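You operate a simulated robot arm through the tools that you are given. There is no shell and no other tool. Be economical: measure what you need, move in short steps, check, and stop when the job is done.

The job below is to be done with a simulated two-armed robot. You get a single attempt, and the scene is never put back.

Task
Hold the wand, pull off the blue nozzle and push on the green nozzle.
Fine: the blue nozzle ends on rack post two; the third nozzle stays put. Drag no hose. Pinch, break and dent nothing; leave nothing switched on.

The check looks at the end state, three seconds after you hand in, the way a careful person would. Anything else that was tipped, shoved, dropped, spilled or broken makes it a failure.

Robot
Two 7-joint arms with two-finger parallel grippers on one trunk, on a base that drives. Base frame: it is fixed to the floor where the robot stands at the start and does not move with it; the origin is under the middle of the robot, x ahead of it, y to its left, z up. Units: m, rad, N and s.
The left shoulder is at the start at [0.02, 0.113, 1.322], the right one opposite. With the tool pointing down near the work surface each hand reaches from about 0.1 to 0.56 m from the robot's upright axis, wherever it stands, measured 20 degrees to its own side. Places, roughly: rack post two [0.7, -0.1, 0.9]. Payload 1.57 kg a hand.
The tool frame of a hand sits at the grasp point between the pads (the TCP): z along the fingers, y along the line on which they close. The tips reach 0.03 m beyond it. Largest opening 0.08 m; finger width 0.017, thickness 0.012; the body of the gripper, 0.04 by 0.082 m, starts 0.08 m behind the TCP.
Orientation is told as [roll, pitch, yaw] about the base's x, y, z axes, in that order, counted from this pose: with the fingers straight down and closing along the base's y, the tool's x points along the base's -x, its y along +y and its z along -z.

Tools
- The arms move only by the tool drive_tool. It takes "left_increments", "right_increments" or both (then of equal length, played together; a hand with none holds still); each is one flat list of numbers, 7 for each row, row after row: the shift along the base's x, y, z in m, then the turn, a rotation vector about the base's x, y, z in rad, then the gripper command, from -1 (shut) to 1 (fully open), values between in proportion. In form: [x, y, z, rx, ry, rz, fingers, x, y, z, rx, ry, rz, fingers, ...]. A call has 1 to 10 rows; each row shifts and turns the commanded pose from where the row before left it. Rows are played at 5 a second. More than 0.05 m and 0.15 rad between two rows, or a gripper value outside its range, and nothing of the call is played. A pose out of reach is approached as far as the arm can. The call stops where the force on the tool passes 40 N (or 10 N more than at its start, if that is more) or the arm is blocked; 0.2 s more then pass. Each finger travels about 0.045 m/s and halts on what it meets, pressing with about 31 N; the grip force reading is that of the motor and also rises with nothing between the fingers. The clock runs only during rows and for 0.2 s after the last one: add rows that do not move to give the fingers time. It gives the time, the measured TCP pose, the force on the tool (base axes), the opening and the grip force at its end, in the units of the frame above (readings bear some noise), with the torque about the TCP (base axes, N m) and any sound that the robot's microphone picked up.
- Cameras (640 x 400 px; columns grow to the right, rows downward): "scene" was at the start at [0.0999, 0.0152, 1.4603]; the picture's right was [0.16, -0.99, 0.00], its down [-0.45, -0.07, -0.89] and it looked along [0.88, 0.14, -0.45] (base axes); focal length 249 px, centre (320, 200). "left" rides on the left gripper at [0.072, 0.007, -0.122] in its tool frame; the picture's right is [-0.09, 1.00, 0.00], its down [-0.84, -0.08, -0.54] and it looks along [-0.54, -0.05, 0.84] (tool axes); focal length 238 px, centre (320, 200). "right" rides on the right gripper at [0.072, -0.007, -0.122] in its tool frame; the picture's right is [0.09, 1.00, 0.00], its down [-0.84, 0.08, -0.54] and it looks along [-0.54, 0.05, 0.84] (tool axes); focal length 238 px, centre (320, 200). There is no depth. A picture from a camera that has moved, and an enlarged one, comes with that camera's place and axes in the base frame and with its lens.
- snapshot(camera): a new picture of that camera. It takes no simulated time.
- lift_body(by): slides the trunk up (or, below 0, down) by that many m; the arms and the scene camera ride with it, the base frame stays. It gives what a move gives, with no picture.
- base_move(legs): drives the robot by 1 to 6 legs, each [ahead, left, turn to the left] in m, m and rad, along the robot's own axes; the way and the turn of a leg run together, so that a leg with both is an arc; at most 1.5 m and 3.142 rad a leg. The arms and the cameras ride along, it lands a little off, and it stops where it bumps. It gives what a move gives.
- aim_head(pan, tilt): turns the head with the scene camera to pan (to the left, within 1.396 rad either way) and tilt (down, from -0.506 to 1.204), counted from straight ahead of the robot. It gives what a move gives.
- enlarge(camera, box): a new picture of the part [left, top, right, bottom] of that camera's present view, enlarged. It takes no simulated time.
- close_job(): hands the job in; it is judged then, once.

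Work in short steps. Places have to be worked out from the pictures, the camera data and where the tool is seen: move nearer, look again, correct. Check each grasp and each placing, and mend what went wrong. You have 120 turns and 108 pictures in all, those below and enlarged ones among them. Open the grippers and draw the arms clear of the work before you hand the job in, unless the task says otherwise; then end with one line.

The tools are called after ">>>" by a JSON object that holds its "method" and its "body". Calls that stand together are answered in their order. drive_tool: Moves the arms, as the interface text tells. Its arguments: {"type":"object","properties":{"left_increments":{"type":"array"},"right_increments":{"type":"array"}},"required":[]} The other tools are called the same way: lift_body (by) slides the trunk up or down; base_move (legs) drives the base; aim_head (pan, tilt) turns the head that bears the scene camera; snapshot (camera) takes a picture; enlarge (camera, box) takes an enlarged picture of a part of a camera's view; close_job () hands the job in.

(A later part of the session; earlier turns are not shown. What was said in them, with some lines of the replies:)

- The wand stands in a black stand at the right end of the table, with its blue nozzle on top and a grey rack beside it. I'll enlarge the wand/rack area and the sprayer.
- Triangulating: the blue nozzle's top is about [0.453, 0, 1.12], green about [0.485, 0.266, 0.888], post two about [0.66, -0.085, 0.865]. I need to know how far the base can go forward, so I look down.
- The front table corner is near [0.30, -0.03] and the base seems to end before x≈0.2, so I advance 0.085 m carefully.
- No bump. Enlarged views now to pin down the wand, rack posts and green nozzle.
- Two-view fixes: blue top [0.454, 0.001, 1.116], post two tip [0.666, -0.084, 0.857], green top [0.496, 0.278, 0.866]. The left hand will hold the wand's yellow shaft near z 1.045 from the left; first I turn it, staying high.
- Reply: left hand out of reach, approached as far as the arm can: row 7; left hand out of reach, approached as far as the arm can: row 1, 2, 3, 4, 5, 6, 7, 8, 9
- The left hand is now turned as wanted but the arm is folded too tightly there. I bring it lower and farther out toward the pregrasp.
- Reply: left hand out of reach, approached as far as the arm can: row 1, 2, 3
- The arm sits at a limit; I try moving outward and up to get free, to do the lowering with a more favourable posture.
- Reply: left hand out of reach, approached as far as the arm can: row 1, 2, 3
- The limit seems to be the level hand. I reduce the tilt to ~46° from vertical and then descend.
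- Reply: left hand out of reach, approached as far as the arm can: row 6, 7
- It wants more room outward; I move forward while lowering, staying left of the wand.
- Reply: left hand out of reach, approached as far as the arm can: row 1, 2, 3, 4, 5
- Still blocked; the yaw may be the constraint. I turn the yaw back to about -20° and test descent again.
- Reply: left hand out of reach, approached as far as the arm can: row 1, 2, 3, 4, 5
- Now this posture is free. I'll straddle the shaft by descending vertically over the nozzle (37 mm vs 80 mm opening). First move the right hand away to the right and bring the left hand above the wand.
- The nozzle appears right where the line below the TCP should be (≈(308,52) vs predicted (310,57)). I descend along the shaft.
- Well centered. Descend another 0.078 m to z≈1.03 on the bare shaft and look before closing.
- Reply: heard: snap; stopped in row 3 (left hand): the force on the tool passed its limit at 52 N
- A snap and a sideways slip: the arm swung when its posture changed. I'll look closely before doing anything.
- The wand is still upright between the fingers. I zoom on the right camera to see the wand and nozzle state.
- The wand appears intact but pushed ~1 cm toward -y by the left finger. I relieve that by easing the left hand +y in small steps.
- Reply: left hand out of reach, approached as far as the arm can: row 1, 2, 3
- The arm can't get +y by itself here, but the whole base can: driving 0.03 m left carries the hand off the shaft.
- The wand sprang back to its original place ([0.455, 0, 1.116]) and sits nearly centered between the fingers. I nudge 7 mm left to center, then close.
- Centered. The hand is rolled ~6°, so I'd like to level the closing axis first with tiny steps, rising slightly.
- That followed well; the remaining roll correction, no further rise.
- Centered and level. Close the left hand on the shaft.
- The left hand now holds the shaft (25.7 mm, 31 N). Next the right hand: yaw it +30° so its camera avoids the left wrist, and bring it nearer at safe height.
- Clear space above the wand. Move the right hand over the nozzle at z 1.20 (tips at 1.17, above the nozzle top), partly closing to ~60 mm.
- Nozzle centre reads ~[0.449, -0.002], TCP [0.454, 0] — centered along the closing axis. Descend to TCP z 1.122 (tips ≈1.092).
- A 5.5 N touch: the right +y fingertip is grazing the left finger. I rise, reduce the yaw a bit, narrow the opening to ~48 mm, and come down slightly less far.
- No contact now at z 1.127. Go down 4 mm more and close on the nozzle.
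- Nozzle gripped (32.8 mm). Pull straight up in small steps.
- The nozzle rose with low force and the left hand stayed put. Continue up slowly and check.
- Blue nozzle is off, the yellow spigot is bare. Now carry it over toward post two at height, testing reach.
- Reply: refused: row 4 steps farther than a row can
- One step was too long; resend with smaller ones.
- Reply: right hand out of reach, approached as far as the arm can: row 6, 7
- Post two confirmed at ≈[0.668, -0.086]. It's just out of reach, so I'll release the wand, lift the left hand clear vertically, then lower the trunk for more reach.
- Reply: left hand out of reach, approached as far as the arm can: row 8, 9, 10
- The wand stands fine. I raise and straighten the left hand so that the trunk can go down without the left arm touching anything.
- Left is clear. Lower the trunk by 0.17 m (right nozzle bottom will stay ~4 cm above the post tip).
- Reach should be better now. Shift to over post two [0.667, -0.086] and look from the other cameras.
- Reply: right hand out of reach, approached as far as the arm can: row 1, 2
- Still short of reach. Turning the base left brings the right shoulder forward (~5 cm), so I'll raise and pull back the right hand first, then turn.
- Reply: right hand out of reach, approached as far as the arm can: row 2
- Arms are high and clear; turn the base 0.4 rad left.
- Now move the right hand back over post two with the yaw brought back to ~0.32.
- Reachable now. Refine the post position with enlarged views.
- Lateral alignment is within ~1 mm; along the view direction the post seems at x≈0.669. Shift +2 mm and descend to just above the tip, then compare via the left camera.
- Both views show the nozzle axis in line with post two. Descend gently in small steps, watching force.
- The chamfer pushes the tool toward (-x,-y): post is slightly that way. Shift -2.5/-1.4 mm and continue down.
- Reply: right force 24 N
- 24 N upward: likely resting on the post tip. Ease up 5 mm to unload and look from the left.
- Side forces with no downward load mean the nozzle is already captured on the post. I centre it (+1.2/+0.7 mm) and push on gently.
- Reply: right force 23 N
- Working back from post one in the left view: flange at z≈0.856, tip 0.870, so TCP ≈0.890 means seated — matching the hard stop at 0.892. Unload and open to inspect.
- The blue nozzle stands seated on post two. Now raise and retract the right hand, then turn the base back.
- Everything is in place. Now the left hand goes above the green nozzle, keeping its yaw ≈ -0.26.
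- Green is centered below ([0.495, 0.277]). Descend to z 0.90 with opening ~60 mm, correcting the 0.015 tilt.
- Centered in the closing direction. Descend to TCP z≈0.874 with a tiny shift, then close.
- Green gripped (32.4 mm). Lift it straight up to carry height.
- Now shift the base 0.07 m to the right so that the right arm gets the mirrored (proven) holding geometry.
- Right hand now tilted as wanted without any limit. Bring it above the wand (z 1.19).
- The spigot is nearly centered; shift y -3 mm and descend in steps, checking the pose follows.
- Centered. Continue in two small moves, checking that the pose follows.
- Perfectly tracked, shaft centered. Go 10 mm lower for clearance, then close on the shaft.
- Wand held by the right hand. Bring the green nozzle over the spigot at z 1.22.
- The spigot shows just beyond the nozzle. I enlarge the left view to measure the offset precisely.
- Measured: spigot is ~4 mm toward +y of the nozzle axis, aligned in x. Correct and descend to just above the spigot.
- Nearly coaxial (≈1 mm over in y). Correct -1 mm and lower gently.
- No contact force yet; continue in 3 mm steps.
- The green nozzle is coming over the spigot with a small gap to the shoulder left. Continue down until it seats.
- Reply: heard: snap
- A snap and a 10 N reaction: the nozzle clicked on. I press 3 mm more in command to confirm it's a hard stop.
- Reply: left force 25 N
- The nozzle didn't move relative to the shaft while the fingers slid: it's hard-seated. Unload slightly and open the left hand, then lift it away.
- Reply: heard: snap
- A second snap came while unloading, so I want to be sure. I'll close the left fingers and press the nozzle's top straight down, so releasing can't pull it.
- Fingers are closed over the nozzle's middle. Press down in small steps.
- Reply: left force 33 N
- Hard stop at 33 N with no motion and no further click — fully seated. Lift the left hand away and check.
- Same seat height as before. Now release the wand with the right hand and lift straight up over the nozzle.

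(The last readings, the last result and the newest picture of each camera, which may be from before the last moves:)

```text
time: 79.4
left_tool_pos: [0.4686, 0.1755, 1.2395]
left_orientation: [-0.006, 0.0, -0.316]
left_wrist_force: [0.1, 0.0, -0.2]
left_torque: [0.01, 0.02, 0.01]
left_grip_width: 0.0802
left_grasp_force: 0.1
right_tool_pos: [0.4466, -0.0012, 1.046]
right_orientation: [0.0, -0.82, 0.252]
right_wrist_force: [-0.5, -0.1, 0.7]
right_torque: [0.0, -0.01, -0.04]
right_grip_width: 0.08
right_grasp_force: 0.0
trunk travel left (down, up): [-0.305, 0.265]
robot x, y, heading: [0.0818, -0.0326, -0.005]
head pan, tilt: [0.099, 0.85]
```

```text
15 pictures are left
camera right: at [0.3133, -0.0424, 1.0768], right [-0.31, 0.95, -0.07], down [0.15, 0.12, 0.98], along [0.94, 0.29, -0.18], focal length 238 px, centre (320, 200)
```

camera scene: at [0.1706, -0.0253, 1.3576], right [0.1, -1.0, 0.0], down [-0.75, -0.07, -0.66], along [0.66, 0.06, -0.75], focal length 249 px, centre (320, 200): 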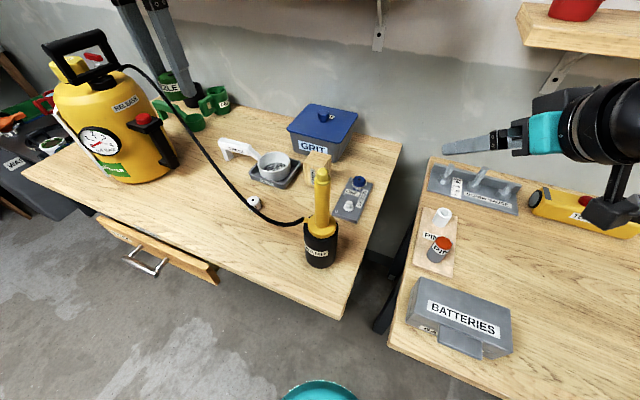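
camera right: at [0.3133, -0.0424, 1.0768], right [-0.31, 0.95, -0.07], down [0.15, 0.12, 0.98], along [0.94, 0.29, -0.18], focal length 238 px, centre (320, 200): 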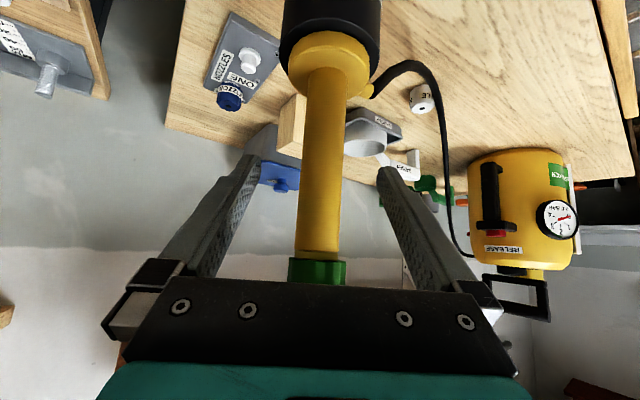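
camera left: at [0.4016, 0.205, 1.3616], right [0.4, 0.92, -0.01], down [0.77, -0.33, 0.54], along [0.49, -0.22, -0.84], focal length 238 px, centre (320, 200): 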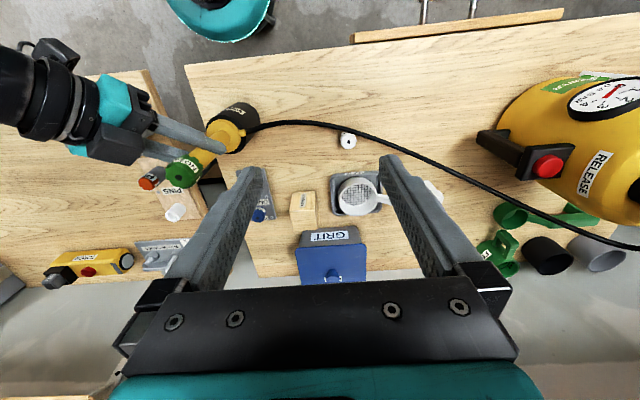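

Wand stands free between the open fingers. Lift vertically.

>>> {"method": "drive_tool", "body": {"right_increments": [0, 0, 0.012, 0, 0, 0, 1, 0, 0, 0.015, 0, 0, 0, 1, 0, 0, 0.02, 0, 0, 0, 1, 0, 0, 0.025, 0, 0, 0, 1, 0, 0, 0.025, 0, 0, 0, 1, 0, 0, 0.03, 0, 0, 0, 1, 0, 0, 0.02, 0, 0, 0, 1]}}

>>> {"method": "drive_tool", "body": {"right_increments": [0.006, -0.036, 0, 0, 0, 0, 1, 0.006, -0.036, 0, 0, 0, 0, 1, 0.006, -0.036, 0, 0, 0, 0, 1, 0.006, -0.036, 0, 0, 0, 0, 1, 0.006, -0.036, 0, 0, 0, 0, 1, 0.006, -0.036, 0, 0, 0, 0, 1]}}

>>> {"method": "snapshot", "body": {"camera": "scene"}}

>>> {"method": "enlarge", "body": {"camera": "scene", "box": [240, 130, 400, 290]}}

```text
time: 81.0
left_tool_pos: [0.4673, 0.1763, 1.24]
left_orientation: [-0.004, 0.002, -0.318]
left_wrist_force: [0.8, -0.3, 0.6]
left_torque: [0.0, -0.02, -0.01]
left_grip_width: 0.0802
left_grasp_force: 0.1
right_tool_pos: [0.4452, -0.0033, 1.1918]
right_orientation: [0.0, -0.82, 0.251]
right_wrist_force: [0.1, 0.2, -0.2]
right_torque: [-0.02, -0.02, 0.01]
right_grip_width: 0.08
right_grasp_force: 0.0
trunk travel left (down, up): [-0.305, 0.265]
robot x, y, heading: [0.0848, -0.0334, -0.006]
head pan, tilt: [0.099, 0.85]
```

```text
time: 82.4
left_tool_pos: [0.4679, 0.1754, 1.2413]
left_orientation: [-0.004, 0.001, -0.319]
left_wrist_force: [0.7, -0.3, 0.0]
left_torque: [0.02, 0.03, 0.03]
left_grip_width: 0.0799
left_grasp_force: 0.0
right_tool_pos: [0.4805, -0.2197, 1.1927]
right_orientation: [0.001, -0.819, 0.253]
right_wrist_force: [0.0, 0.0, -0.1]
right_torque: [-0.02, -0.01, -0.02]
right_grip_width: 0.0803
right_grasp_force: 0.1
trunk travel left (down, up): [-0.305, 0.265]
robot x, y, heading: [0.0857, -0.0328, -0.004]
head pan, tilt: [0.099, 0.85]
```

```text
14 pictures are left
camera scene: at [0.1706, -0.0257, 1.3576], right [0.1, -1.0, 0.0], down [-0.75, -0.07, -0.66], along [0.66, 0.06, -0.75], focal length 249 px, centre (320, 200)
```

scene: 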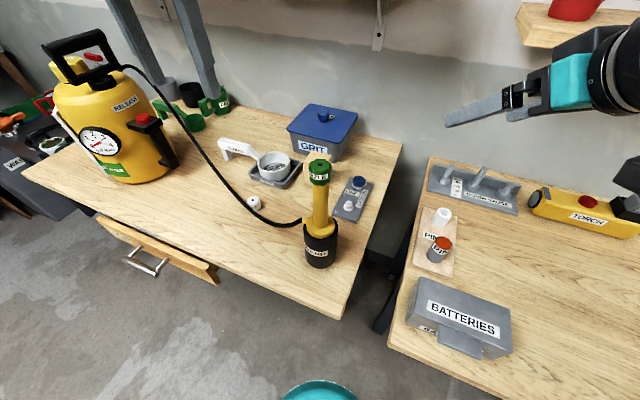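

```text
2.50 times, centred on (320, 210) of scene
camera zoom: at [0.1706, -0.0257, 1.3576], right [0.1, -1.0, 0.0], down [-0.75, -0.07, -0.66], along [0.66, 0.06, -0.75], focal length 622 px, centre (320, 175)
```

zoom: 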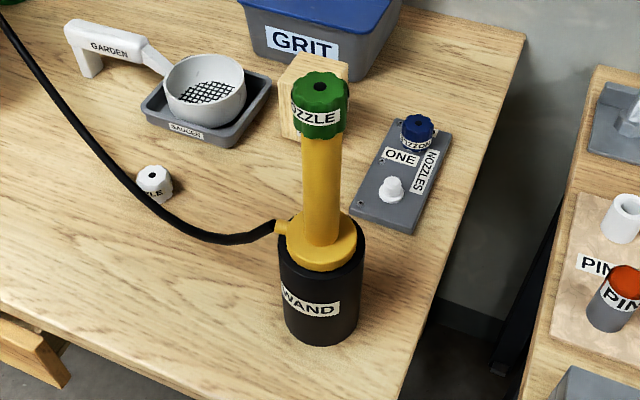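

Green is on the wand, blue on post two, white nozzle and hose untouched. One last close look at the rack.

>>> {"method": "enlarge", "body": {"camera": "scene", "box": [325, 165, 385, 225]}}

>>> {"method": "snapshot", "body": {"camera": "left"}}

```text
6.67 times, centred on (355, 195) of scene
camera zoom: at [0.1706, -0.0257, 1.3576], right [0.1, -1.0, 0.0], down [-0.75, -0.07, -0.66], along [0.66, 0.06, -0.75], focal length 1658 px, centre (87, 233)
```

zoom: 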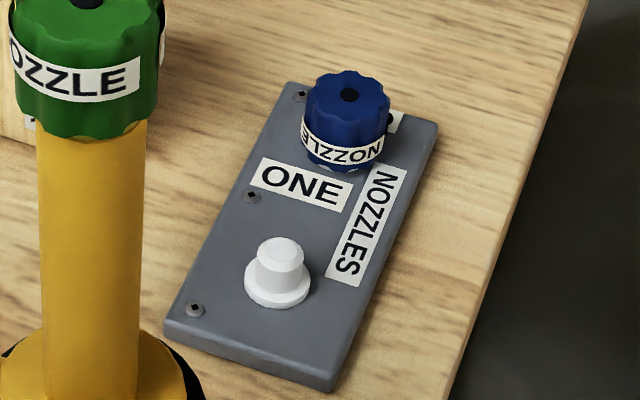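

```text
11 pictures are left
camera left: at [0.4014, 0.2032, 1.3619], right [0.4, 0.92, 0.0], down [0.77, -0.33, 0.54], along [0.5, -0.22, -0.84], focal length 238 px, centre (320, 200)
```

left: 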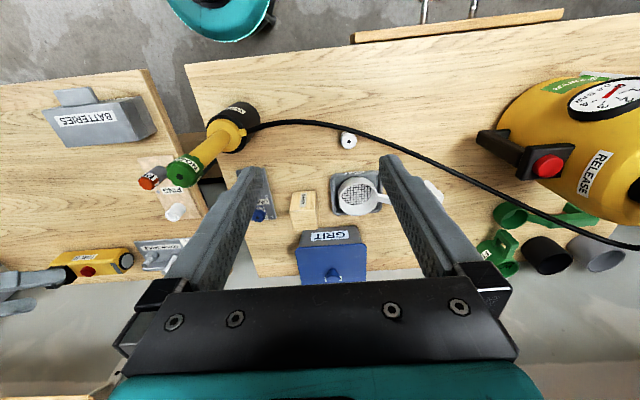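

Blue sits upright and fully down on post two. Both hands are open and clear, so I hand in.

>>> {"method": "close_job", "body": {}}

```text
The job is handed in.
```

The green nozzle is pushed onto the wand and the blue nozzle sits on rack post two. The white nozzle and hose look undisturbed, and both hands are open and clear. Early on, one finger pushed the wand sideways (52 N, with a snap sound), but it went back to its place and I saw no damage. I also heard a snap when letting go of the green nozzle. Pressing it down again with 33 N didn't move it, so I judged it seated.
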